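You operate a simulated robot arm through the tools that you are given. There is no shell and no other tool. Be economical: measure what you need, move in short steps, check, and stop when the job is done.

You are at the controls of a simulated robot arm. One attempt, no reset.

TASK
Fetch the small yellow cap and set it in the blue bucket. Take the black cap on the top of the steel ledge and put it away on the third level from the bottom of the steel shelf. Put the green stopper on top of the three-hole block. Do these in any order.
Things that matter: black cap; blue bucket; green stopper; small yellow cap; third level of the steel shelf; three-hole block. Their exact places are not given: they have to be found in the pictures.

Only the result counts: the job must be done as asked and must still hold three seconds after the hand-in. Knocking over, shifting, dropping, spilling or breaking anything else fails it. Lids that push on must go on centred and level and be pressed home; caps that screw on are set level and turned clockwise until they are tight.

THE ROBOT
A 7-joint arm with a vacuum gripper on a trunk, on a base that drives. Base frame: it is fixed to the floor where the robot stands at the start and does not move with it; the origin is under the middle of the robot, x ahead of it, y to its left, z up; the surface under the hand at the start is at about z = 900. Lengths are in mm, angles in rad, forces in N, time in s.
Its first joint turns from -2.897 to 2.897 rad. Places, roughly: black cap [1250, 1000, 1000]; green stopper [2750, 2500, 1000]; third level of the steel shelf [3400, -9700, 1000]; three-hole block (8x5x4 cm) [2900, 2500, 900]. Payload 1.06 kg.
Tool frame: the origin (TCP) lies in the middle of the cups' lips, and z points out of the cups. The gripper has 1 cup of 24 mm across, covering 24 by 24 mm (tool x, y); the bellows give 8 mm. With the vacuum on, a cup seals on a smooth face that it is pressed against (1 to 4 N); it does not hold porous or soft things. The pull reaches 23 N.
Orientation is that of the tool frame in the base frame, as a unit quaternion [w, x, y, z]. With the cups facing straight down, the tool's x points along the base's -x, its y along +y and its z along -z.

THE INTERFACE
- The arm moves only by the tool nudge_tool. Its argument "increments" is a list of rows, each an object (a shift or turn left out is 0, a gripper value left out holds the last) with "linear": the shift along the tool's x, y, z in units of 50 mm (1.0 is 50 mm), a list of three; "rot": the turn, a rotation vector about the tool's x, y, z in units of 5 degrees (1.0 is 5 degrees), a list of three; "vacuum": the vacuum: 1 switches it on, 0 off. In form: [{"linear": [tx, ty, tz], "rot": [wx, wy, wz], "vacuum": vacuum}, ...]. A call has 1 to 20 rows; each row shifts and turns the commanded pose from where the row before left it, along the tool's axes as they then stand. A call with a number of a shift or a turn outside -1 to 1 is refused whole. Each row takes 0.2 s and may step no farther than 50 mm and 0.15 rad from the row before; otherwise, or with a gripper value out of range, the whole call is refused. A pose out of reach is approached as far as the arm can. The call stops where the force on the tool passes 40 N (or 10 N more than at its start, if that is more) or the arm is blocked; 0.2 s more then pass. The pull builds up within a second once a cup has sealed. Time passes only in rows, and 0.2 s behind the last, so rows that do not move give it time. It gives the time, the measured TCP pose, the force on the tool (base axes) and the pull of the vacuum at its end, in the units of the frame above (readings bear some noise), with the torque about the TCP (base axes, N m) and any sound that the robot's microphone picked up.
- Cameras (640 x 400 px; columns grow to the right, rows downward): "scene" is now at [182.6, 170.1, 1503]; the picture's right is [-0.41, -0.91, 0.00], its down [-0.37, 0.17, -0.91] and it looks along [0.83, -0.38, -0.41] (base axes); focal length 277 px, centre (320, 200). "wrist" rides on the gripper at [78, 19, -96] in the tool frame; the picture's right is [-0.24, 0.97, 0.00], its down [-0.71, -0.17, -0.68] and it looks along [-0.67, -0.16, 0.73] (tool axes); focal length 243 px, centre (320, 200).
- capture(camera): a new picture of that camera. No time passes.
- base_move(legs): drives the robot by 1 to 6 legs, each [ahead, left, turn to the left] in mm, mm and rad, along the robot's own axes; the way and the turn of a leg run together, so that a leg with both is an arc; at most 1500 mm and 3.142 rad a leg. The arm and the cameras ride along, it lands a little off, and it stops where it bumps. It gives what a move gives.
- aim_head(pan, tilt): turns the head with the scene camera to pan (to the left, within 2.094 rad either way) and tilt (down, from -0.506 to 1.204), counted from straight ahead of the robot. It gives what a move gives.
- pixel_to_xyz(camera, pixels): for up to 12 pixels [column, row] of the newest picture of that camera ("zoom" is the newest enlarged one), the place [x, y, z] in the base frame of the surface seen there, good to about 2 mm. No time passes.
- zoom(camera, box): a new picture of the part [left, top, right, bottom] of that camera's present view, enlarged. No time passes.
- close_job(): hands the job in; it is judged then, once.

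Keep the steps short. Do not move on a guess: measure, check each grasp and each placing, and mend mistakes. In all there are 110 turns and 90 pictures (those below and enlarged ones count). Leave the vacuum off and the arm clear of the work at the hand-in unless told otherwise, and finish with a single line.

The tools are called after "Emit:" as a command line: name --argument value ..., lists and objects as JSON in quotes. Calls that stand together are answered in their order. nudge_tool: Moves the arm, as the interface text tells. Its arguments: {"type":"object","properties":{"increments":{"type":"array"}},"required":["increments"]} The other tools are called the same way: base_move (legs) drives the base; aim_head (pan, tilt) turns the head that bears the scene camera; capture (camera) takes a picture; pixel_to_xyz (camera, pixels) gives the place of the surface under pixels of a picture; zoom (camera, box) takes an enlarged picture of a part of a camera's view; close_job () hands the job in.

At the start:

```text
time_s: 0.0
position: [588.6, 32.1, 1419.8]
tcp_rot: [0.0, 0.0, 1.0, 0.0]
ft_force: [-1.3, 0.4, -0.1]
moment: [-0.02, 0.02, 0.0]
pull: 0.1
robot x, y, heading: [0.3, -2.2, -0.002]
head pan, tilt: [-0.424, 0.421]
```

scene: 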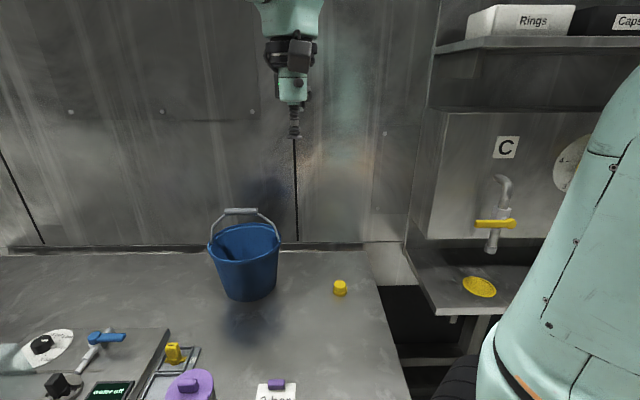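
wrist: 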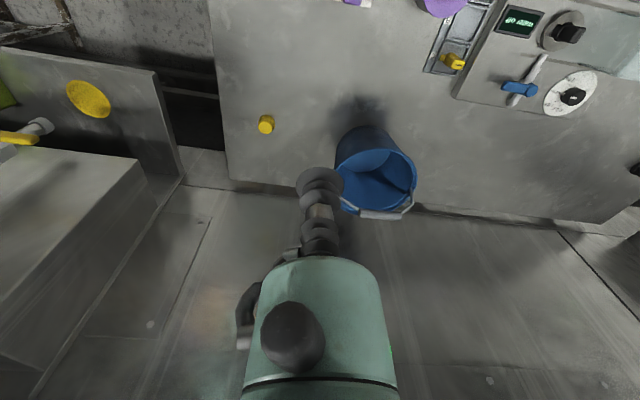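

The scene picture shows a small yellow cap near (340,288) and the blue bucket near (247,255). I'll measure both.

Emit:
pixel_to_xyz --camera "scene" --pixels '[[340, 283], [340, 292], [334, 290], [346, 290], [340, 300], [213, 240], [280, 236], [245, 228], [240, 245], [250, 298], [240, 210], [480, 285]]'

Emit:
zoom --camera "scene" --box '[190, 200, 370, 312]'

```text
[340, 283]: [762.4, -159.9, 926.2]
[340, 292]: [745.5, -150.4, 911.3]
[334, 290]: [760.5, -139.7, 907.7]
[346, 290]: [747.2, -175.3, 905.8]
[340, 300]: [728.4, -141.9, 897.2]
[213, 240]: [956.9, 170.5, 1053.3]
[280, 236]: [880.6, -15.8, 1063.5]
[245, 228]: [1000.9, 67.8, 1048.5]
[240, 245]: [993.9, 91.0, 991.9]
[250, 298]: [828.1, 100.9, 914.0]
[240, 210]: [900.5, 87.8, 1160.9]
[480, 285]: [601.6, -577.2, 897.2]
```

```text
3.56 times, centred on (280, 256) of scene
```

zoom: 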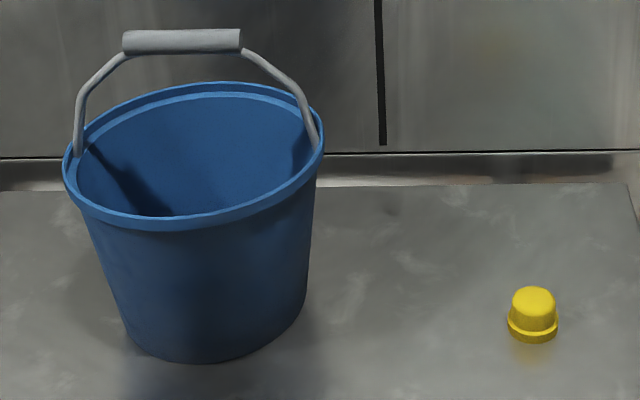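

I'll measure the cap top in the zoom, plus the bucket rim, handle and floor.

Emit:
pixel_to_xyz --camera "zoom" --pixels '[[533, 292], [524, 298], [543, 298], [533, 304], [533, 298], [190, 222], [190, 87], [67, 170], [322, 150], [180, 35], [130, 40], [235, 40]]'

Emit:
pixel_to_xyz --camera "wrist" --pixels '[[267, 122], [267, 117], [262, 123], [272, 123], [375, 190], [370, 165], [337, 160], [415, 180], [380, 215], [400, 190]]'

Emit:
zoom --camera "wrist" --box '[220, 80, 440, 220]'

```text
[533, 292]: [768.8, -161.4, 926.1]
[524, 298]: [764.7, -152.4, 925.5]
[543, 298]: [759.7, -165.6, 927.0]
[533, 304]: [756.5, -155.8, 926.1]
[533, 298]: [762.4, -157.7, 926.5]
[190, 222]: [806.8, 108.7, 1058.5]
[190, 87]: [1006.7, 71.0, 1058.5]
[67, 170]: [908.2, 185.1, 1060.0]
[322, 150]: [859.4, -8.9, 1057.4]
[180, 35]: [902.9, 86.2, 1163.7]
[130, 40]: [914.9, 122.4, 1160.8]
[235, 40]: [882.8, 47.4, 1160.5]
```

```text
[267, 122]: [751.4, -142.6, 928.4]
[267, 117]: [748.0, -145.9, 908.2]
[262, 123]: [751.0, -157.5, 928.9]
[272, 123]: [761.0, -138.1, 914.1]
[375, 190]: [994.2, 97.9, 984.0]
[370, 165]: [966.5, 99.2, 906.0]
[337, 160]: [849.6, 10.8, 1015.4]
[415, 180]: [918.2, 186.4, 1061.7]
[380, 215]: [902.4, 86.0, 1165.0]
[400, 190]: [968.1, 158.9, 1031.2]
```

```text
2.86 times, centred on (330, 150) of wrist
```

zoom: 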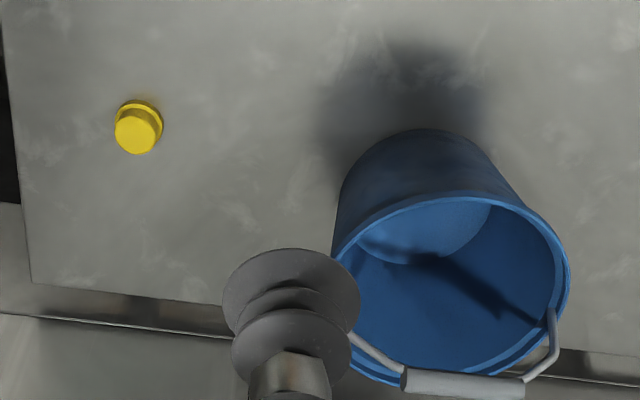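

Emit:
pixel_to_xyz --camera "zoom" --pixels '[[137, 132], [120, 132], [152, 132], [136, 148], [137, 120]]'

```text
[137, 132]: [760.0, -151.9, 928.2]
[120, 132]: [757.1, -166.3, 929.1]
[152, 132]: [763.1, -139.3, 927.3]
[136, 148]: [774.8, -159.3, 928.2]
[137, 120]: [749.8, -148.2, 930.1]
```

The cap top is centred at about (762,-155,928), 28 mm wide. I'll go over it and down to about z 978.

Emit:
nudge_tool --increments '[{"linear": [-0.578, -0.624, 0]}, {"linear": [-0.578, -0.624, 0]}, {"linear": [-0.578, -0.624, 0]}, {"linear": [-0.578, -0.624, 0]}, {"linear": [-0.578, -0.624, 0]}, {"linear": [-0.578, -0.624, 0]}, {"linear": [0, 0, 0.98]}, {"linear": [0, 0, 0.98]}, {"linear": [0, 0, 0.98]}, {"linear": [0, 0, 0.98]}, {"linear": [0, 0, 0.98]}, {"linear": [0, 0, 0.98]}, {"linear": [0, 0, 0.98]}, {"linear": [0, 0, 0.98]}, {"linear": [0, 0, 0.98]}]'

Emit:
capture --camera "wrist"

```text
time_s: 3.2
position: [761.5, -157.2, 978.8]
tcp_rot: [0.001, 0.0, 1.0, 0.001]
ft_force: [-0.4, -0.4, -0.3]
moment: [-0.03, -0.01, 0.01]
pull: 0.0
robot x, y, heading: [4.2, -1.1, 0.001]
head pan, tilt: [-0.424, 0.421]
```

```text
85 pictures are left
```

wrist: 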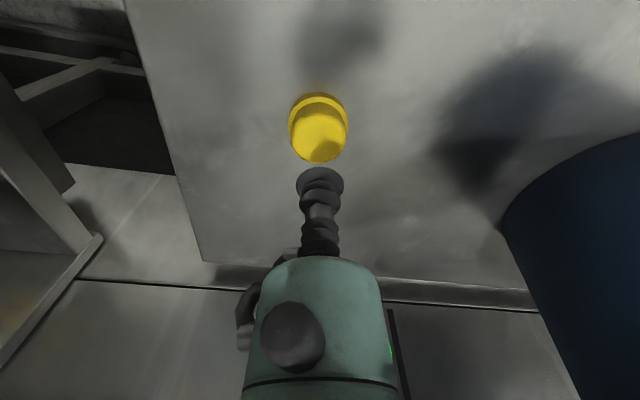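

Emit:
pixel_to_xyz --camera "wrist" --pixels '[[319, 133], [296, 135], [344, 135], [319, 106], [319, 158]]'

```text
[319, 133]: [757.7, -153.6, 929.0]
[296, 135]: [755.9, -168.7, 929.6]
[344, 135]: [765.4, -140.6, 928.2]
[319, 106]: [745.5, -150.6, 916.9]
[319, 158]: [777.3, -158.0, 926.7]
```

The tool is centred to within 2 mm. I'll lower it slowly with the vacuum on.

Emit:
nudge_tool --increments '[{"linear": [0, 0.04, 0.5], "vacuum": 1}, {"linear": [0, 0, 0.4]}, {"linear": [0, 0, 0.1]}, {"linear": [0, 0, 0.04]}, {"linear": [0, 0, 0.02]}, {}, {}, {}, {}]'

```text
time_s: 5.2
position: [762.6, -152.7, 924.9]
tcp_rot: [0.0, 0.0, 1.0, 0.0]
ft_force: [1.4, 0.7, 6.5]
moment: [-0.01, 0.0, 0.01]
pull: 22.6
robot x, y, heading: [-1.2, -2.0, 0.001]
head pan, tilt: [-0.424, 0.421]
```

The cup has sealed with a pull of 22.6. I'll lift 300 mm and check the cap before carrying it to the front half of the bucket, clear of the handle.

Emit:
nudge_tool --increments '[{"linear": [0, 0, -0.4]}, {"linear": [0, 0, -0.93]}, {"linear": [0, 0, -0.93]}, {"linear": [0, 0, -0.93]}, {"linear": [0, 0, -0.93]}, {"linear": [0, 0, -0.93]}, {"linear": [0, 0, -0.95]}, {"linear": [-0.305, 0.873, 0]}, {"linear": [-0.305, 0.873, 0]}, {"linear": [-0.305, 0.873, 0]}, {"linear": [-0.305, 0.873, 0]}, {"linear": [-0.305, 0.873, 0]}, {"linear": [-0.305, 0.873, 0]}]'

Emit:
capture --camera "scene"

Emit:
capture --camera "wrist"

```text
time_s: 8.0
position: [854.1, 107.3, 1225.9]
tcp_rot: [0.001, 0.001, 1.0, 0.0]
ft_force: [-0.8, -0.7, 0.3]
moment: [0.05, -0.03, 0.0]
pull: 23.4
robot x, y, heading: [1.2, 0.6, -0.004]
head pan, tilt: [-0.424, 0.421]
```

```text
84 pictures are left
```

scene: 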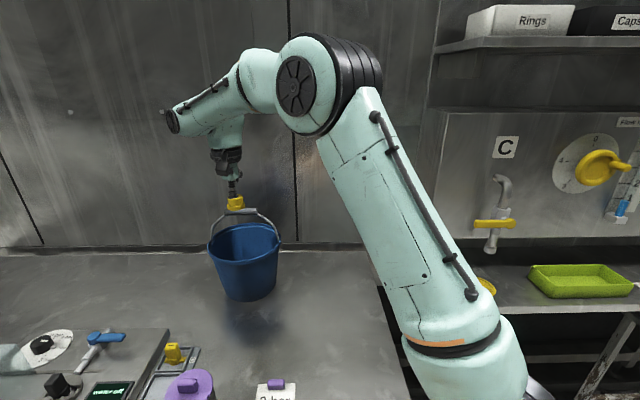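

```text
83 pictures are left
```

wrist: 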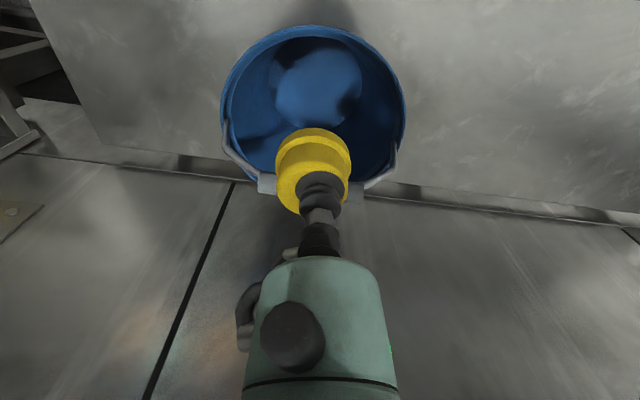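

The cap is held. I'll lower it to z≈1090 and look.

Emit:
nudge_tool --increments '[{"linear": [0, 0.03, 0.9]}, {"linear": [0, 0, 0.9]}, {"linear": [0, 0, 0.9]}]'

Emit:
zoom --camera "scene" --box '[160, 120, 340, 312]'

Emit:
capture --camera "wrist"

```text
time_s: 8.8
position: [853.8, 108.6, 1089.5]
tcp_rot: [0.0, 0.0, 1.0, 0.0]
ft_force: [-0.3, 0.1, -0.7]
moment: [-0.03, -0.02, -0.01]
pull: 23.3
robot x, y, heading: [2.7, -0.6, -0.002]
head pan, tilt: [-0.424, 0.421]
```

```text
2.08 times, centred on (250, 216) of scene
```

zoom: 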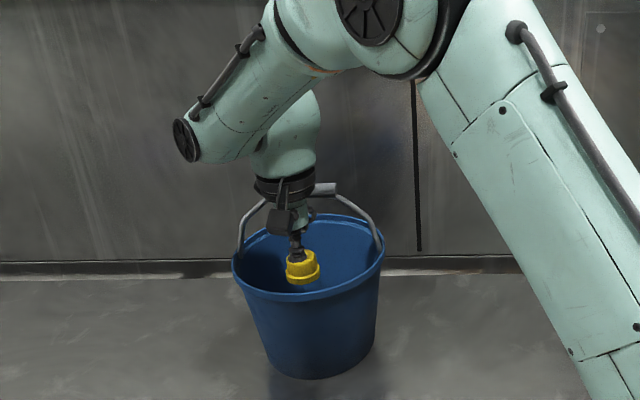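

```text
81 pictures are left
```

wrist: 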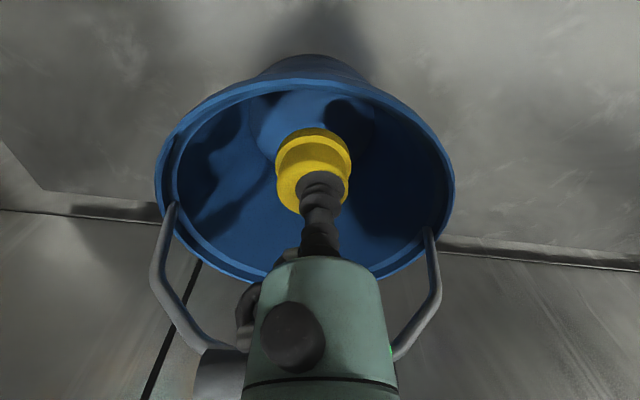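

There's clearance to the handle. I'll shift 6 mm away from it, lower to about z 1025, and check the force.

Emit:
nudge_tool --increments '[{"linear": [0.11, 0.045, 0.5]}, {"linear": [0, 0, 0.4]}, {"linear": [0, 0, 0.4]}]'

Emit:
zoom --camera "scene" --box '[160, 120, 340, 312]'

```text
time_s: 9.6
position: [848.7, 112.9, 1023.4]
tcp_rot: [0.0, 0.0, 1.0, 0.0]
ft_force: [1.8, -0.5, -0.1]
moment: [-0.04, -0.04, 0.02]
pull: 22.7
robot x, y, heading: [0.6, -2.2, 0.0]
head pan, tilt: [-0.424, 0.421]
```

```text
2.08 times, centred on (250, 216) of scene
```

zoom: 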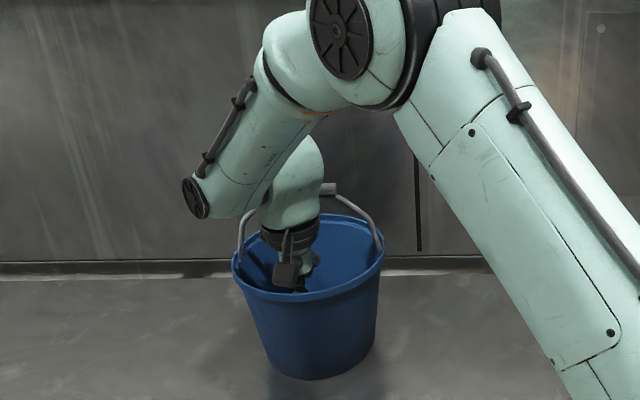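

No contact. I'll release and then rise straight up.

Emit:
nudge_tool --increments '[{"vacuum": 0}, {}, {}, {}, {}, {"linear": [-0.08, -0.03, -0.6]}, {"linear": [0, 0, -0.9]}, {"linear": [0, 0, -0.9]}, {"linear": [0, 0, -0.9]}, {"linear": [0, 0, -0.9]}, {"linear": [0, 0, -0.9]}, {"linear": [0, 0, -0.9]}, {"linear": [0, 0, -0.9]}]'

Emit:
capture --camera "wrist"

Emit:
aim_head --pan 0.6 --tilt 0.35

Emit:
capture --camera "scene"

```text
time_s: 12.4
position: [851.1, 110.2, 1371.4]
tcp_rot: [0.0, -0.001, 1.0, 0.001]
ft_force: [0.5, -0.8, 0.7]
moment: [0.04, 0.0, 0.0]
pull: 0.1
robot x, y, heading: [-0.6, 2.2, -0.003]
head pan, tilt: [-0.424, 0.421]
```

```text
79 pictures are left
```

wrist: 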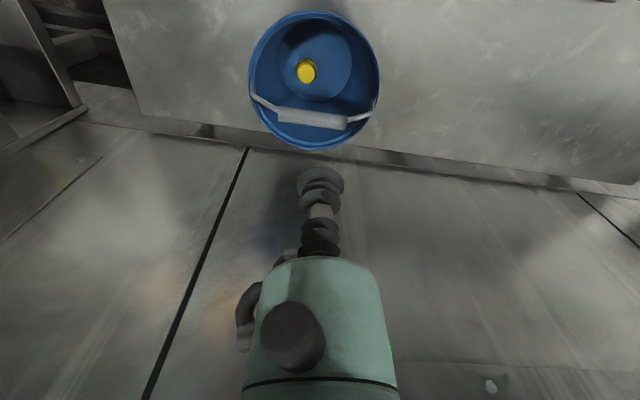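

```text
time_s: 13.7
position: [850.6, 110.4, 1370.4]
tcp_rot: [0.001, 0.0, 1.0, 0.0]
ft_force: [-0.1, 0.0, -0.6]
moment: [-0.01, 0.02, -0.02]
pull: 0.0
robot x, y, heading: [-0.4, 0.3, -0.002]
head pan, tilt: [0.6, 0.351]
```

```text
78 pictures are left
```

scene: 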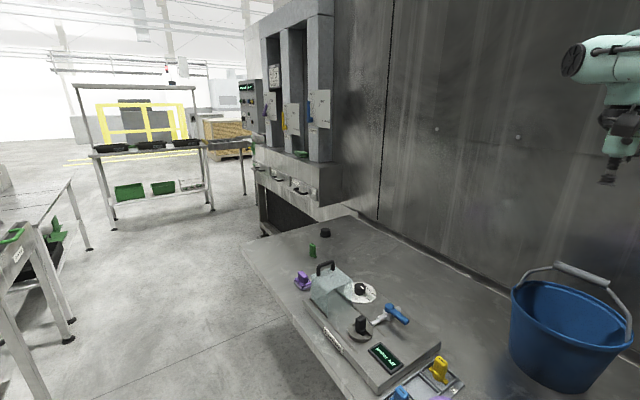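

The yellow cap is in the bucket. Next I'll look for the black cap near [1250,1000,1000].

Emit:
zoom --camera "scene" --box '[240, 80, 400, 320]'

Emit:
pixel_to_xyz --camera "scene" --pixels '[[325, 230], [312, 250], [302, 191], [277, 178], [325, 268], [300, 154], [360, 288], [350, 220], [255, 245], [335, 165], [150, 145], [300, 280]]'

```text
1.67 times, centred on (320, 200) of scene
```

zoom: 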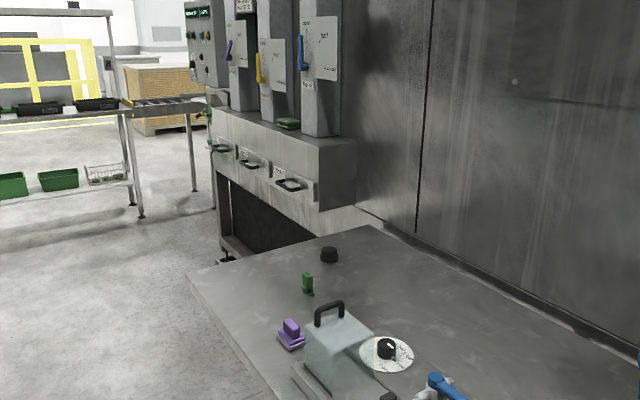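

```text
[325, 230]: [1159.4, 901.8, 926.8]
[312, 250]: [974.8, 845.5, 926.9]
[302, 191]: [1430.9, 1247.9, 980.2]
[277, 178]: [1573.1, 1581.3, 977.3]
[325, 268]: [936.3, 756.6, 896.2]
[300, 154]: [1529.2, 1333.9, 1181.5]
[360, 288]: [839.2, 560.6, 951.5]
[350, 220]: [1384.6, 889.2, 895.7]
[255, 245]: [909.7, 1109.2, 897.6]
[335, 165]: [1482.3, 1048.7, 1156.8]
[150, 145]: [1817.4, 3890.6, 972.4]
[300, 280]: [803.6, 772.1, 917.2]
```

Emit:
zoom --camera "scene" --box '[240, 60, 340, 215]'

Emit:
zoom --camera "scene" --box '[285, 210, 365, 265]'

```text
2.58 times, centred on (290, 138) of scene
```

zoom: 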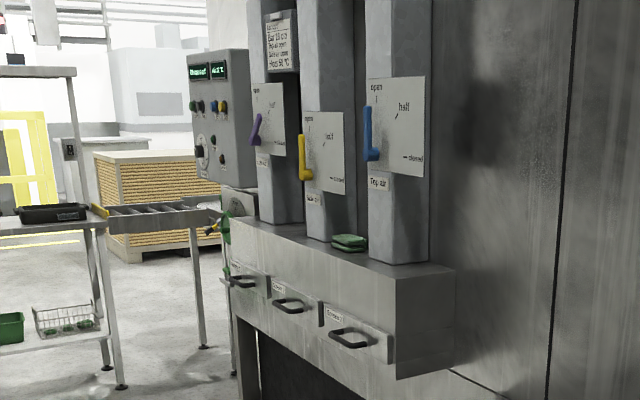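

```text
7.27 times, centred on (325, 238) of scene
```

zoom: 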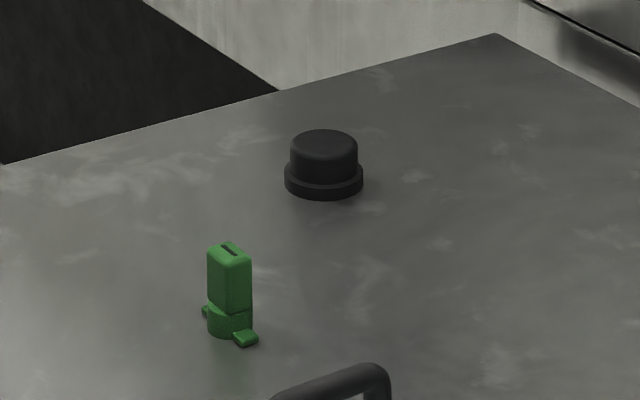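

Emit:
pixel_to_xyz --camera "scene" --pixels '[[245, 247], [270, 283], [290, 312], [330, 368], [300, 229], [346, 217], [375, 225], [470, 278], [230, 300], [180, 250], [200, 350], [262, 235]]'

Emit:
aim_head --pan 0.9 --tilt 0.7

Emit:
capture --camera "scene"

```text
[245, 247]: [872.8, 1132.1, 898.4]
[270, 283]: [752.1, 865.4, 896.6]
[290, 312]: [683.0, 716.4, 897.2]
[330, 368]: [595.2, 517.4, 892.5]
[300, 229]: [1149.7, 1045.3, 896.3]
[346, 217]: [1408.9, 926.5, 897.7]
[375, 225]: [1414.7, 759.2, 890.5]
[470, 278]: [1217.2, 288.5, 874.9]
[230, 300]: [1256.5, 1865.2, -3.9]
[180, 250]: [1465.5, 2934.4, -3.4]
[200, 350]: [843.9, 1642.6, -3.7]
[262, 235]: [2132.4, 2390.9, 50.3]
```

```text
time_s: 14.5
position: [851.3, 109.2, 1370.4]
tcp_rot: [0.0, -0.001, 1.0, 0.0]
ft_force: [0.6, -0.2, -0.2]
moment: [0.0, 0.0, -0.01]
pull: 0.1
robot x, y, heading: [-2.1, -2.5, -0.004]
head pan, tilt: [0.901, 0.7]
```

```text
74 pictures are left
```

scene: 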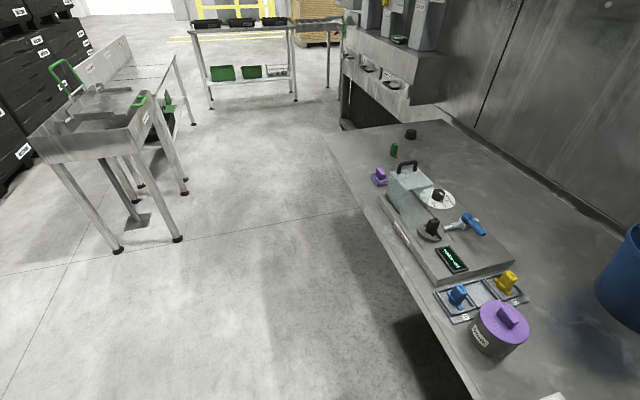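

The bench edge runs along (0.41,0.91). So I'll retract the hand, turn to face the bench square on, and drive along it. First I'll check the aisle clearance.

Emit:
pixel_to_xyz --camera "scene" --pixels '[[118, 250], [178, 239], [138, 215], [45, 155], [186, 190], [158, 130], [330, 135], [345, 85], [411, 132], [350, 125]]'

Emit:
nudge_tool --increments '[{"linear": [0.9, -0.35, 0]}, {"linear": [0.9, -0.35, 0]}, {"linear": [0.9, -0.35, 0]}, {"linear": [0.9, -0.35, 0]}, {"linear": [0.9, -0.35, 0]}, {"linear": [0.9, -0.35, 0]}]'

```text
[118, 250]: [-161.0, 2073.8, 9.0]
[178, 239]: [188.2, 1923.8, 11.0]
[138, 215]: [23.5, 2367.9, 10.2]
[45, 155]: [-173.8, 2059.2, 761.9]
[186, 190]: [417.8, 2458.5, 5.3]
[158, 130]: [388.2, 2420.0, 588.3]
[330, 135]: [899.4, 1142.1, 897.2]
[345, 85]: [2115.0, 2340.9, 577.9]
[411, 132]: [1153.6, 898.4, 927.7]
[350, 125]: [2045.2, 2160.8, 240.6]
```

```text
time_s: 15.9
position: [581.3, 5.1, 1369.6]
tcp_rot: [-0.001, 0.0, 1.0, 0.0]
ft_force: [0.5, 0.7, -1.0]
moment: [-0.03, 0.04, -0.02]
pull: 0.0
robot x, y, heading: [-2.4, 0.6, 0.003]
head pan, tilt: [0.901, 0.7]
```

The nearest other table leg is at (188,1924), well clear of the path. I'll turn to face the bench, then slide left along it.

Emit:
base_move --legs '[[0, 0, -0.424], [-20, 650, 0], [0, 640, 0]]'

Emit:
aim_head --pan 0.1 --tilt 0.6

Emit:
capture --camera "scene"

Emit:
capture --camera "wrist"

```text
time_s: 17.8
position: [531.9, -229.4, 1370.7]
tcp_rot: [0.0, 0.207, 0.978, -0.001]
ft_force: [0.4, -0.1, 0.1]
moment: [-0.01, -0.01, 0.0]
pull: 0.0
robot x, y, heading: [-0.3, 2.5, -0.42]
head pan, tilt: [0.901, 0.7]
stopped in leg 2: the robot was blocked; the commanded pose is now the measured one
```

```text
time_s: 18.9
position: [534.2, -229.6, 1370.0]
tcp_rot: [0.0, 0.208, 0.978, 0.001]
ft_force: [-0.1, 0.4, 0.7]
moment: [0.01, -0.01, -0.03]
pull: 0.0
robot x, y, heading: [-1.9, 5.8, -0.418]
head pan, tilt: [0.099, 0.6]
```

```text
73 pictures are left
```

scene: 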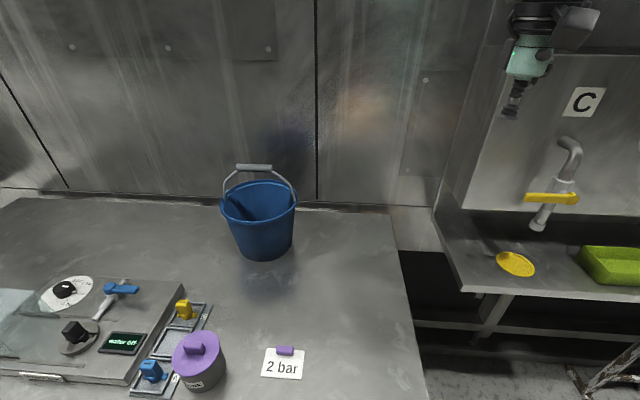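

```text
72 pictures are left
```

wrist: 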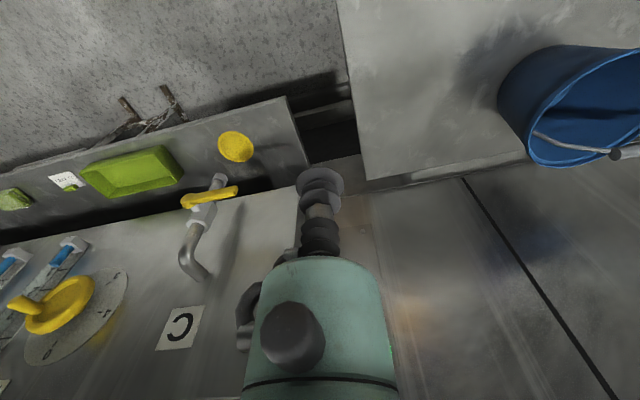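

The base was blocked, probably by the bench front. I'll back off first, then slide left.

Emit:
base_move --legs '[[-200, 0, 0], [0, 650, 0], [0, 650, 0]]'

Emit:
capture --camera "scene"

```text
time_s: 26.9
position: [878.8, 1038.6, 1370.9]
tcp_rot: [0.0, 0.21, 0.978, -0.001]
ft_force: [-1.1, -0.4, -0.7]
moment: [0.01, 0.02, 0.0]
pull: 0.0
robot x, y, heading: [349.1, 1274.6, -0.423]
head pan, tilt: [0.099, 0.6]
```

```text
71 pictures are left
```

scene: 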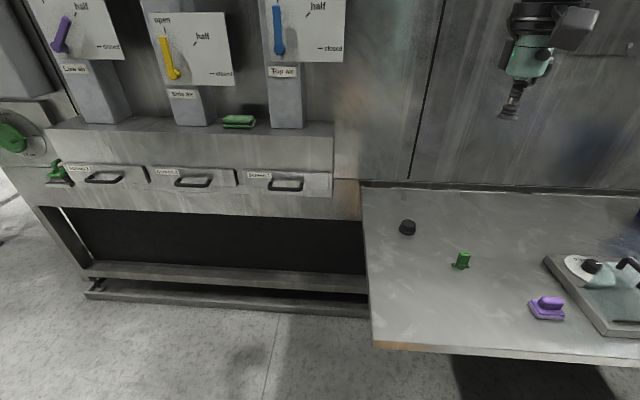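

The black cap is at pixel (407,227), about 890 mm ahead. I'll advance 100 mm and measure it.

Emit:
base_move --legs '[[100, 0, 0]]'

Emit:
zoom --camera "scene" --box '[340, 200, 500, 300]'

```text
time_s: 28.1
position: [972.2, 997.6, 1371.1]
tcp_rot: [0.0, 0.209, 0.978, 0.0]
ft_force: [-0.6, 0.1, 0.3]
moment: [0.0, 0.03, -0.02]
pull: 0.0
robot x, y, heading: [435.6, 1233.4, -0.426]
head pan, tilt: [0.099, 0.6]
```

```text
4.00 times, centred on (420, 250) of scene
```

zoom: 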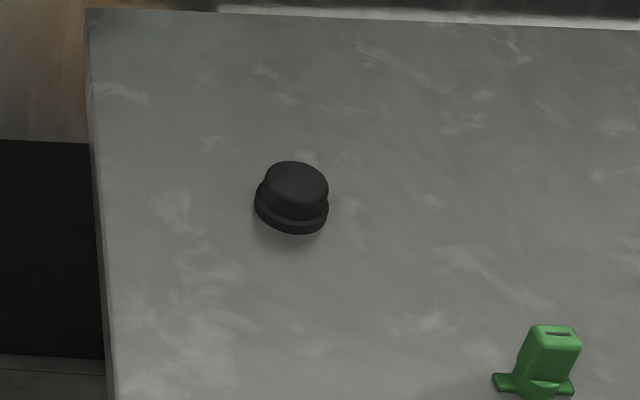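

Emit:
pixel_to_xyz --camera "zoom" --pixels '[[297, 183], [272, 185], [322, 183], [297, 168], [297, 197], [290, 232]]'

Emit:
pixel_to_xyz --camera "scene" --pixels '[[512, 110]]'

```text
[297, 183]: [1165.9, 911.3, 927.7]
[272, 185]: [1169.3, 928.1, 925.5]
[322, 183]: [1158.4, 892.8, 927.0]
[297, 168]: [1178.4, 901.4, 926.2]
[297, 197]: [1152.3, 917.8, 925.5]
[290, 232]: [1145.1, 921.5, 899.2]
```

```text
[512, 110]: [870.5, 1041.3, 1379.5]
```

The cap top is at about (1165,910,927). I'll go over it and down to z≈975.

Emit:
nudge_tool --increments '[{"linear": [-0.849, 0, 0]}, {"linear": [-0.849, 0, 0]}, {"linear": [-0.849, 0, 0]}, {"linear": [-0.849, 0, 0]}, {"linear": [-0.849, 0, 0]}, {"linear": [0, 0, 0.99]}, {"linear": [0, 0, 0.99]}, {"linear": [0, 0, 0.99]}, {"linear": [0, 0, 0.99]}, {"linear": [0, 0, 0.99]}, {"linear": [0, 0, 0.99]}, {"linear": [0, 0, 0.99]}, {"linear": [0, 0, 0.99]}]'

Emit:
capture --camera "wrist"

Emit:
pixel_to_xyz --camera "wrist" --pixels '[[320, 130], [297, 130], [343, 130], [320, 110], [320, 150], [320, 160]]'

```text
time_s: 30.9
position: [1165.0, 912.2, 973.3]
tcp_rot: [0.001, 0.21, 0.978, -0.001]
ft_force: [-0.3, 0.6, 0.6]
moment: [-0.01, -0.02, 0.01]
pull: 0.0
robot x, y, heading: [437.2, 1234.7, -0.422]
head pan, tilt: [0.099, 0.6]
```

```text
69 pictures are left
```

wrist: 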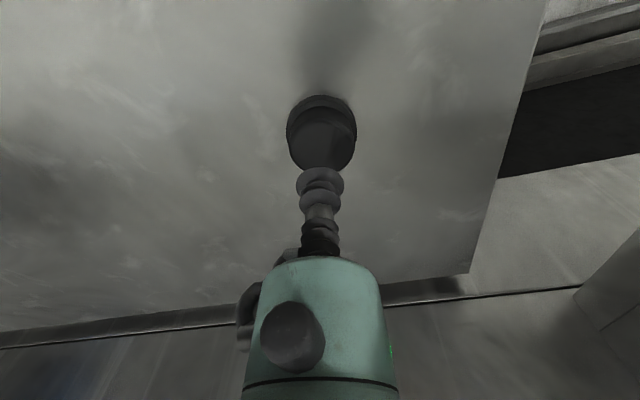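

```text
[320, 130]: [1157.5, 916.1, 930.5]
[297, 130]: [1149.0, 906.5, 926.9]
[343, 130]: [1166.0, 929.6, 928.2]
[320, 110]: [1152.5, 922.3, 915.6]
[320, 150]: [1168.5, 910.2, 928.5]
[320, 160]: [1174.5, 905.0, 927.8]
```

The tool is centred over the cap. I'll lower it with the vacuum on.

Emit:
nudge_tool --increments '[{"linear": [0, 0, 0.4], "vacuum": 1}, {"linear": [0, 0, 0.4]}, {"linear": [0, 0, 0.1]}, {"linear": [0, 0, 0.04]}, {"linear": [0, 0, 0.03]}, {}, {}, {}, {}]'

```text
time_s: 32.9
position: [1164.9, 911.6, 925.5]
tcp_rot: [0.0, 0.209, 0.978, 0.0]
ft_force: [-0.1, -1.5, 5.1]
moment: [0.03, -0.03, -0.01]
pull: 23.0
robot x, y, heading: [436.8, 1231.1, -0.42]
head pan, tilt: [0.099, 0.6]
```

Sealed with a pull of 23. I'll lift and retract, then look right and behind to find a route to the shelf.

Emit:
nudge_tool --increments '[{"linear": [0, 0, -0.4]}, {"linear": [0, 0, -0.95]}, {"linear": [0, 0, -0.95]}, {"linear": [0, 0, -0.95]}, {"linear": [0, 0, -0.95]}, {"linear": [0, 0, -0.95]}, {"linear": [0, 0, -0.95]}, {"linear": [0, 0, -0.95]}, {"linear": [0, 0, -0.95]}, {"linear": [0.9, 0, 0]}, {"linear": [0.9, 0, 0]}, {"linear": [0.9, 0, 0]}, {"linear": [0.9, 0, 0]}, {"linear": [0.9, 0, 0]}]'

Emit:
aim_head --pan -1.2 --tilt 0.25

Emit:
capture --camera "scene"

Emit:
aim_head --pan -2.0 --tilt 0.25

Emit:
capture --camera "scene"

```text
time_s: 35.9
position: [960.1, 1004.6, 1324.3]
tcp_rot: [0.0, 0.209, 0.978, 0.0]
ft_force: [0.4, 0.1, -1.1]
moment: [0.0, -0.01, 0.01]
pull: 22.7
robot x, y, heading: [437.8, 1232.1, -0.421]
head pan, tilt: [0.099, 0.6]
```

```text
time_s: 37.4
position: [959.8, 1003.7, 1324.7]
tcp_rot: [0.001, 0.21, 0.978, 0.001]
ft_force: [-0.3, -1.3, -0.6]
moment: [-0.01, -0.01, 0.0]
pull: 22.6
robot x, y, heading: [440.7, 1229.2, -0.421]
head pan, tilt: [-1.201, 0.25]
```

```text
68 pictures are left
```

scene: 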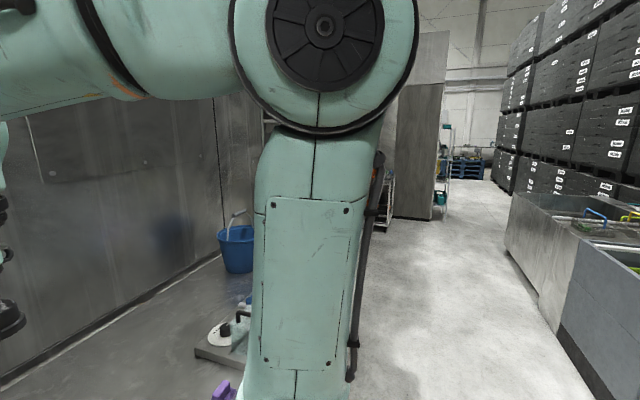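

```text
time_s: 38.5
position: [960.4, 1003.5, 1324.3]
tcp_rot: [0.001, 0.21, 0.978, 0.001]
ft_force: [-0.3, 0.0, -0.7]
moment: [0.02, -0.04, -0.04]
pull: 22.6
robot x, y, heading: [436.1, 1232.1, -0.425]
head pan, tilt: [-2.0, 0.25]
```

```text
67 pictures are left
```

scene: 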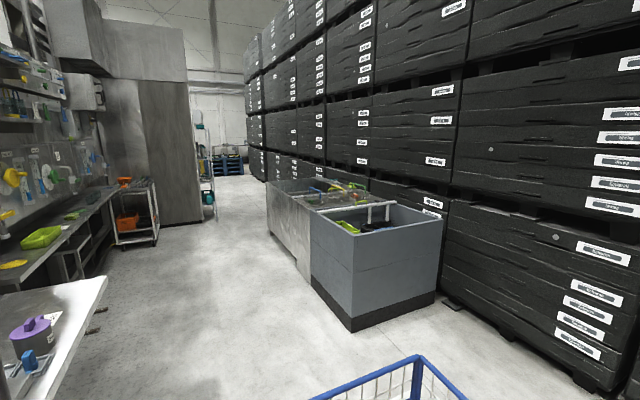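

I'll measure the aisle boundaries in this picture.

Emit:
pixel_to_xyz --camera "scene" --pixels '[[415, 360], [315, 398], [352, 330], [268, 235], [203, 220], [150, 243], [118, 243], [215, 218], [246, 176], [228, 165], [106, 285], [240, 185]]'

Emit:
zoom --camera "scene" --box '[160, 80, 300, 250]'

```text
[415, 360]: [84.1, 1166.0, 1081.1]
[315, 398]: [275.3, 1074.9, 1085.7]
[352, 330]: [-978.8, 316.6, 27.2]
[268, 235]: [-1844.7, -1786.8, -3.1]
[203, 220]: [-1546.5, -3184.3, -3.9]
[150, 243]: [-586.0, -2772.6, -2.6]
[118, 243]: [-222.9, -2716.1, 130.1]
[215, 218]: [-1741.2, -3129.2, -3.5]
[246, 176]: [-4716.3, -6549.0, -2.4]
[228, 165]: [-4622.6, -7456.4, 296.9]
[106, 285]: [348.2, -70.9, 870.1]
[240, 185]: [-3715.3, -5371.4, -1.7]
```

```text
2.35 times, centred on (230, 165) of scene
```

zoom: 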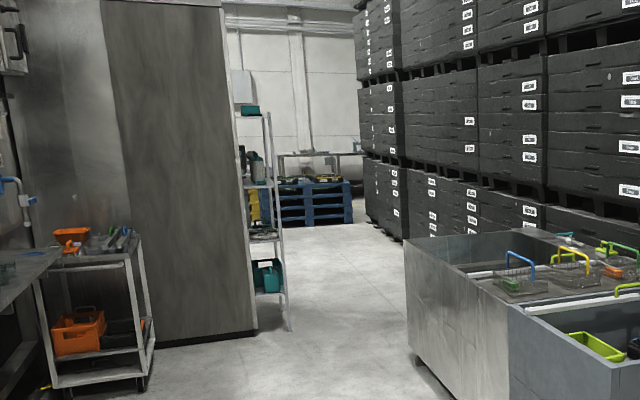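

The aisle is clear. I'll back away from the bench, slide right, then turn to face down the aisle so I can see ahead.

Emit:
base_move --legs '[[-400, 0, 0], [0, -900, 0], [0, 0, -1.571]]'

Emit:
aim_head --pan 0.0 --tilt 0.3

Emit:
capture --camera "scene"

```text
time_s: 49.1
position: [-517.6, 49.6, 1325.4]
tcp_rot: [-0.001, 0.836, 0.549, 0.0]
ft_force: [1.3, 0.2, -0.7]
moment: [-0.05, 0.06, 0.0]
pull: 22.7
robot x, y, heading: [-299.5, 576.1, -1.978]
head pan, tilt: [-2.0, 0.25]
```

```text
time_s: 51.1
position: [-517.6, 49.3, 1325.2]
tcp_rot: [0.001, 0.836, 0.549, 0.001]
ft_force: [0.1, 0.2, -0.4]
moment: [-0.02, 0.0, -0.01]
pull: 22.8
robot x, y, heading: [-294.1, 574.0, -1.983]
head pan, tilt: [0.0, 0.3]
```

```text
65 pictures are left
```

scene: 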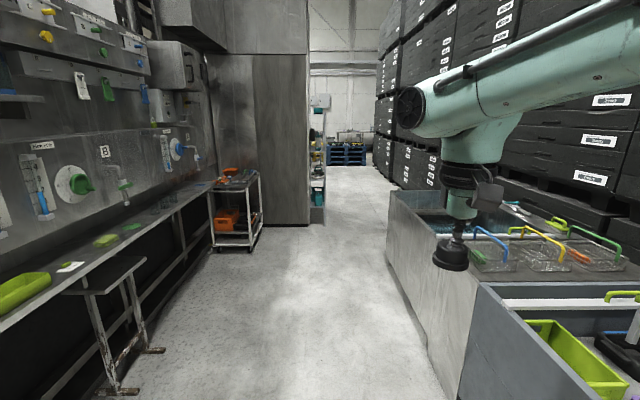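

The cap is still held and the way ahead is visible. I'll measure the edges of the passage.

Emit:
pixel_to_xyz --camera "scene" --pixels '[[310, 225], [325, 205], [388, 255], [392, 280], [445, 385], [395, 187], [375, 165], [330, 165], [345, 160], [140, 390], [260, 240], [345, 180]]'

```text
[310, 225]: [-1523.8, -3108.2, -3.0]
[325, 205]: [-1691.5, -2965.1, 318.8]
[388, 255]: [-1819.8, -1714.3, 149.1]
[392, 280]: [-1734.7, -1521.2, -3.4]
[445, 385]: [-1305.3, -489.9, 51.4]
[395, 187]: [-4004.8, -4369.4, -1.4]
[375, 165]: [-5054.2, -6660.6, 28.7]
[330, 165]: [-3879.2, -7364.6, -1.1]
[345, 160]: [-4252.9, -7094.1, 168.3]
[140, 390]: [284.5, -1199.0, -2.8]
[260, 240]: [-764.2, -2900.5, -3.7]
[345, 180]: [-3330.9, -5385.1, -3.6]
```

The path is clear: bins at the right end at about 2.3 m, and cabinet and shelves on the left from 3.4 m. I'll drive to about 2.8 m, shift right, and go past the cabinet.

Emit:
base_move --legs '[[0, -60, -0.012], [1500, 0, 0], [1500, 0, 0], [0, -450, 0], [1500, 0, 0]]'

Emit:
aim_head --pan 0.6 --tilt 0.2

Emit:
capture --camera "scene"

```text
time_s: 67.3
position: [-1971.1, -2579.9, 1324.9]
tcp_rot: [0.0, 0.859, 0.512, 0.0]
ft_force: [-0.5, -0.4, -0.8]
moment: [0.02, 0.02, 0.0]
pull: 23.1
robot x, y, heading: [-1707.5, -2079.9, -2.067]
head pan, tilt: [0.0, 0.3]
stopped in leg 4: the robot was blocked; the commanded pose is now the measured one
```

```text
time_s: 68.3
position: [-1971.2, -2581.2, 1324.6]
tcp_rot: [0.0, 0.859, 0.512, -0.001]
ft_force: [0.4, 0.3, -0.3]
moment: [-0.01, 0.0, 0.01]
pull: 23.0
robot x, y, heading: [-1708.3, -2077.7, -2.067]
head pan, tilt: [0.6, 0.201]
```

```text
64 pictures are left
```

scene: 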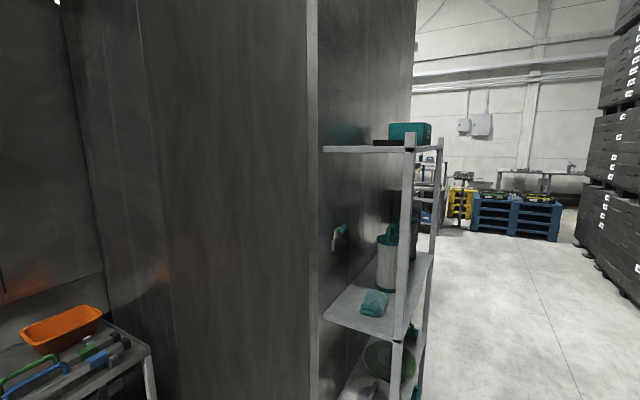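

The base touched the end of the bin on its right. I'll go further ahead before shifting right.

Emit:
base_move --legs '[[0, 30, 0], [600, 0, 0], [0, -350, 0.07], [1300, 0, 0]]'

Emit:
capture --camera "scene"

```text
time_s: 80.2
position: [-3051.3, -4169.3, 1324.9]
tcp_rot: [0.0, 0.84, 0.542, 0.0]
ft_force: [-0.7, 0.3, -0.7]
moment: [0.01, -0.01, -0.04]
pull: 22.7
robot x, y, heading: [-2821.5, -3648.8, -1.994]
head pan, tilt: [0.6, 0.201]
```

```text
63 pictures are left
```

scene: 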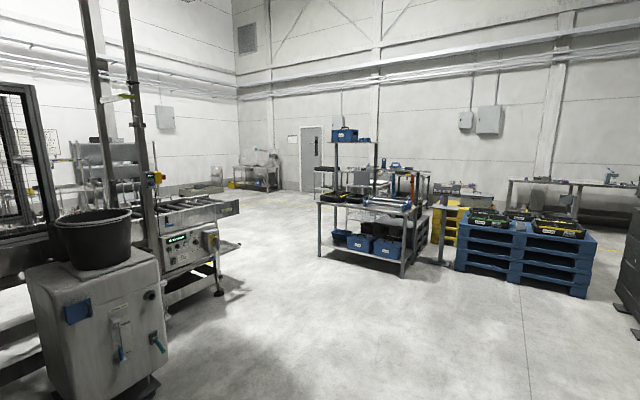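

I'm out of the aisle. The shelf should be at a bearing of about +1.2 rad from here, so I'll look that way.

Emit:
pixel_to_xyz --camera "scene" --pixels '[[320, 255], [403, 275], [465, 268], [220, 293], [155, 380], [190, 195], [270, 230], [330, 130], [303, 190], [80, 270]]'

Emit:
aim_head --pan 1.25 --tilt 0.2

Emit:
capture --camera "scene"

```text
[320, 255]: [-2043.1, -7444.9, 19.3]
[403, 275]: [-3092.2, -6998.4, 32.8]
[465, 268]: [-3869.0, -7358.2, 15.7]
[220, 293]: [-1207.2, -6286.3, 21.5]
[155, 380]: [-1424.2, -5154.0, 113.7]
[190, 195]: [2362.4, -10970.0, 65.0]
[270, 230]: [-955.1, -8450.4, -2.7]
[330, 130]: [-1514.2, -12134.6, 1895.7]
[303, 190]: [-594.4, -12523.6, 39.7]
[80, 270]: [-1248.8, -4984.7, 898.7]
```

```text
time_s: 81.2
position: [-3052.4, -4171.2, 1325.1]
tcp_rot: [0.0, 0.84, 0.542, 0.0]
ft_force: [0.6, -0.2, -1.9]
moment: [-0.01, 0.0, 0.01]
pull: 23.2
robot x, y, heading: [-2819.1, -3646.9, -1.996]
head pan, tilt: [1.25, 0.201]
```

```text
62 pictures are left
```

scene: 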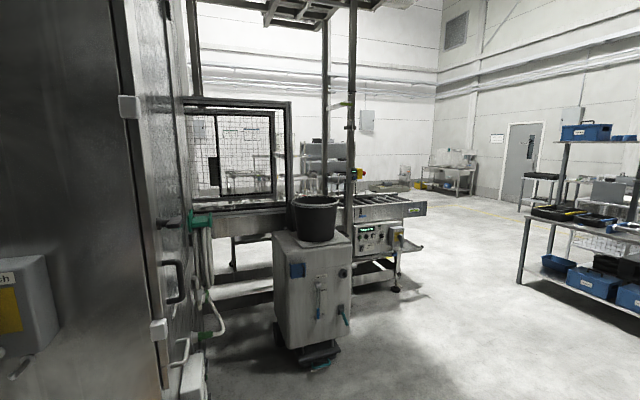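

Emit:
zoom --camera "scene" --box '[270, 120, 430, 220]'

Emit:
pixel_to_xyz --camera "scene" --pixels '[[326, 148], [300, 150], [427, 208], [424, 247], [397, 290], [448, 195], [435, 180], [540, 195], [520, 285], [540, 220], [600, 140], [470, 165]]'

```text
4.00 times, centred on (350, 170) of scene
```

zoom: 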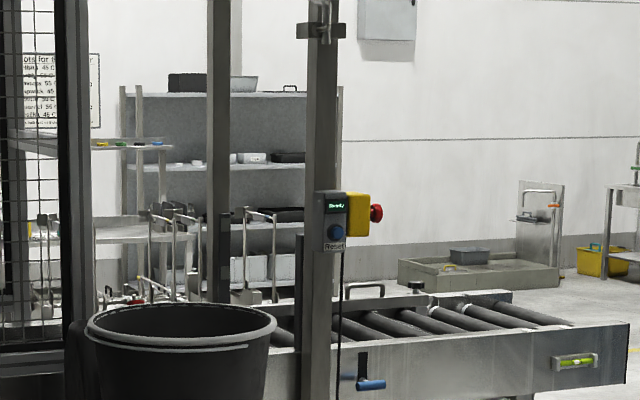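

```text
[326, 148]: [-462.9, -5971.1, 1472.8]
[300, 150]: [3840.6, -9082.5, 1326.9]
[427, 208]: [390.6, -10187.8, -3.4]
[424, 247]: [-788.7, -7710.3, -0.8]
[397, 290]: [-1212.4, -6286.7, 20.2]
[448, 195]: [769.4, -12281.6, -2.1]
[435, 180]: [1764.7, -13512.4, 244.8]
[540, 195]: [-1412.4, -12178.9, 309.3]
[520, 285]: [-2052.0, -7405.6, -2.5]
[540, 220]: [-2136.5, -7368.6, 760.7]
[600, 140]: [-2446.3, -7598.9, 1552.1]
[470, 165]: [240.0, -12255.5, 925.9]
```

The steel shelf is visible beyond the conveyor. I'll drive through the gap between the conveyor end (-1207,-6286) and the rack (-2050,-7405).

Emit:
base_move --legs '[[0, 0, 0.775], [1450, 0, 0], [1450, 0, 0]]'

Emit:
aim_head --pan 0.4 --tilt 0.3

Emit:
capture --camera "scene"

```text
time_s: 97.4
position: [-1670.1, -6960.6, 1325.1]
tcp_rot: [0.0, 0.582, 0.813, 0.0]
ft_force: [-0.4, 0.1, -0.2]
moment: [0.06, 0.03, -0.02]
pull: 23.1
robot x, y, heading: [-1857.4, -6421.6, -1.245]
head pan, tilt: [1.25, 0.201]
```

```text
time_s: 98.5
position: [-1669.4, -6959.4, 1325.2]
tcp_rot: [-0.001, 0.582, 0.813, 0.0]
ft_force: [0.3, 0.4, -0.2]
moment: [0.02, 0.04, 0.03]
pull: 22.9
robot x, y, heading: [-1856.2, -6423.5, -1.244]
head pan, tilt: [0.4, 0.3]
```

```text
60 pictures are left
```

scene: 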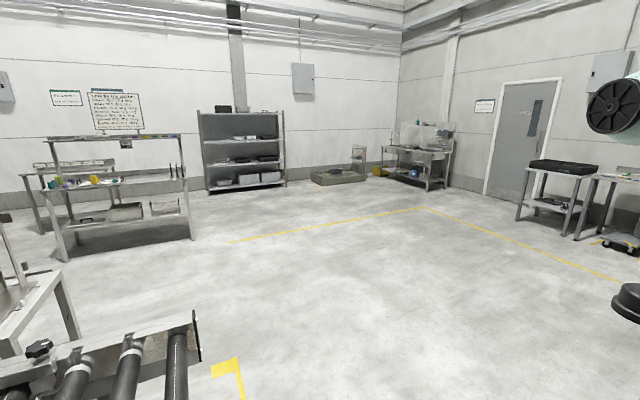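

The shelf is in view at (243,150) with open floor in front. I'll measure it and the conveyor end.

Emit:
pixel_to_xyz --camera "scene" --pixels '[[206, 188], [283, 185], [206, 164], [282, 160], [205, 140], [281, 137], [202, 114], [280, 112], [198, 335], [193, 240], [245, 210], [320, 185]]'

Emit:
zoom --camera "scene" --box '[180, 90, 310, 200]'

```text
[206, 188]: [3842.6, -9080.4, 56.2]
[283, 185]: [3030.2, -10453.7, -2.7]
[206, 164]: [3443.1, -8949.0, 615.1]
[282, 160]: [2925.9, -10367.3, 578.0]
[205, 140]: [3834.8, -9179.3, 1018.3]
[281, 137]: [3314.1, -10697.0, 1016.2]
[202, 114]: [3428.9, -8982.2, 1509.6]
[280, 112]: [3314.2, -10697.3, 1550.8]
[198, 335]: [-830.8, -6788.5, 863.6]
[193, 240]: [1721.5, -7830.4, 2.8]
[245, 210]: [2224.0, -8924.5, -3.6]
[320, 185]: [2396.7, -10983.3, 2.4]
```

```text
3.64 times, centred on (245, 145) of scene
```

zoom: 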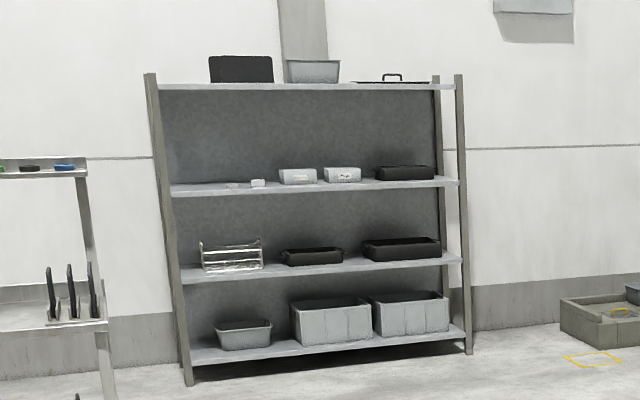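

The shelf front runs from (3443,-8949) to (2926,-10367), and the third level is at about z=1000. I'll drive to a point about 1.1 m in front of its left part.

Emit:
base_move --legs '[[0, 150, 0], [1000, 0, 0], [0, 0, 0.853], [1450, 0, 0], [1450, 0, 0], [1000, 0, 0]]'

Emit:
aim_head --pan 0.1 --tilt 0.25

Emit:
capture --camera "scene"

```text
time_s: 125.4
position: [2790.8, -8946.4, 1325.8]
tcp_rot: [0.001, 0.185, 0.983, 0.0]
ft_force: [0.8, 0.3, 0.3]
moment: [0.02, 0.0, 0.0]
pull: 23.4
robot x, y, heading: [2256.9, -8746.3, -0.371]
head pan, tilt: [0.4, 0.3]
```

```text
time_s: 126.2
position: [2790.5, -8946.8, 1325.4]
tcp_rot: [0.0, 0.185, 0.983, 0.0]
ft_force: [-0.4, 0.0, -1.2]
moment: [-0.02, 0.0, 0.0]
pull: 22.9
robot x, y, heading: [2258.6, -8743.9, -0.369]
head pan, tilt: [0.099, 0.25]
```

```text
58 pictures are left
```

scene: 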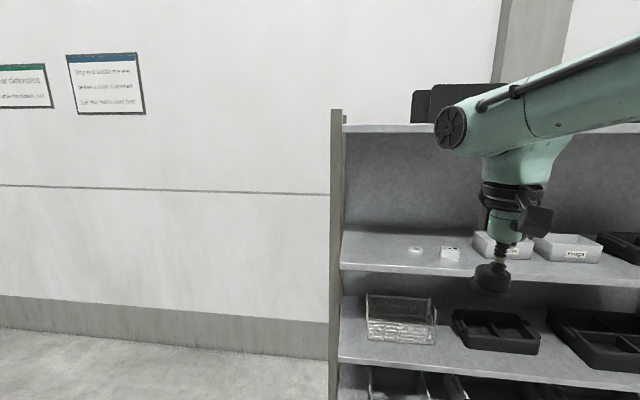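

The left end of the third level is empty around pixel (375,255). I'll measure the level's surface, edges and neighbours.

Emit:
pixel_to_xyz --camera "scene" --pixels '[[375, 255], [350, 268], [400, 269], [450, 275], [350, 235], [400, 235], [415, 250], [449, 252], [345, 265], [390, 130], [345, 130], [475, 250]]'

Emit:
zoom --camera "scene" --box '[320, 200, 540, 320]'

```text
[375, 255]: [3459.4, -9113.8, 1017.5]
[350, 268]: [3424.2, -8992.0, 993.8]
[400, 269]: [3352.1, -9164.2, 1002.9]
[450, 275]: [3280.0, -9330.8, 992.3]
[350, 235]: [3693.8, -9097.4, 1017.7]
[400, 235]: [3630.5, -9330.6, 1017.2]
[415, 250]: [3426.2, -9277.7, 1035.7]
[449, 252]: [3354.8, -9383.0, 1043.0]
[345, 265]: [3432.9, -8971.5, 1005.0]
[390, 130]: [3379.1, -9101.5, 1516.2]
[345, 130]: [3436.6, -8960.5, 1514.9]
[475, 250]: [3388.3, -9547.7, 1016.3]
```

```text
2.91 times, centred on (430, 260) of scene
```

zoom: 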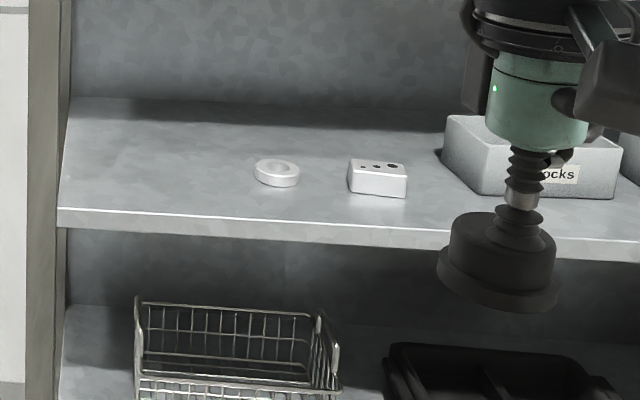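

The surface is at z≈1017.5. I'll place at about (3461,-9136), which is clear of the ring, post and block. I'll move the base square to the shelf, leaving the hand short of the front edge.

Emit:
base_move --legs '[[0, 93, -0.03], [250, 0, 0], [235, 0, 0]]'

Emit:
capture --camera "scene"

Emit:
pixel_to_xyz --camera "scene" --pixels '[[320, 290], [300, 325], [260, 310], [360, 320], [400, 310]]'

```text
time_s: 130.1
position: [3266.6, -9065.8, 1325.3]
tcp_rot: [0.001, 0.199, 0.98, 0.001]
ft_force: [0.8, 0.2, -0.6]
moment: [-0.01, 0.01, 0.01]
pull: 23.3
robot x, y, heading: [2741.7, -8848.5, -0.401]
head pan, tilt: [0.099, 0.25]
```

```text
56 pictures are left
```

scene: 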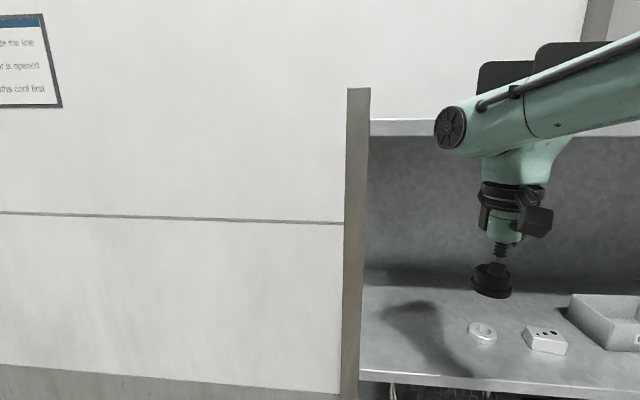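

```text
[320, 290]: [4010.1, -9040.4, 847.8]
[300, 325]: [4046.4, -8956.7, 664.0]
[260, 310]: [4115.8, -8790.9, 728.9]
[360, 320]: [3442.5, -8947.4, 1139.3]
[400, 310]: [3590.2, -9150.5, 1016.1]
```

The hand is about 116 mm short of the edge. I'll lower it to z≈1105 outside the shelf and check.

Emit:
nudge_tool --increments '[{"linear": [0, 0.11, 0.88]}, {"linear": [0, 0.11, 0.88]}, {"linear": [0, 0, 0.88]}, {"linear": [0, 0, 0.88]}, {"linear": [0, 0, 0.88]}]'

Emit:
aim_head --pan 0.0 --tilt 0.4

Emit:
capture --camera "scene"

```text
time_s: 131.3
position: [3269.8, -9056.1, 1104.3]
tcp_rot: [0.001, 0.199, 0.98, 0.0]
ft_force: [-0.7, 0.0, -0.2]
moment: [0.0, 0.0, -0.02]
pull: 22.6
robot x, y, heading: [2739.6, -8844.7, -0.402]
head pan, tilt: [0.099, 0.25]
```

```text
time_s: 132.0
position: [3269.6, -9055.4, 1103.1]
tcp_rot: [0.0, 0.199, 0.98, -0.001]
ft_force: [-0.9, -0.7, -1.2]
moment: [-0.01, 0.03, -0.01]
pull: 22.7
robot x, y, heading: [2737.7, -8849.5, -0.402]
head pan, tilt: [0.0, 0.4]
```

```text
55 pictures are left
```

scene: 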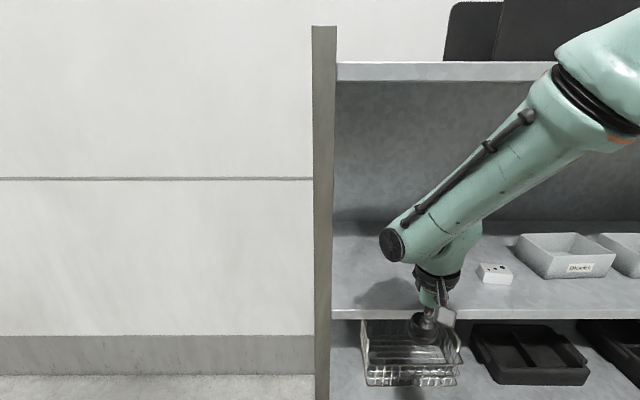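

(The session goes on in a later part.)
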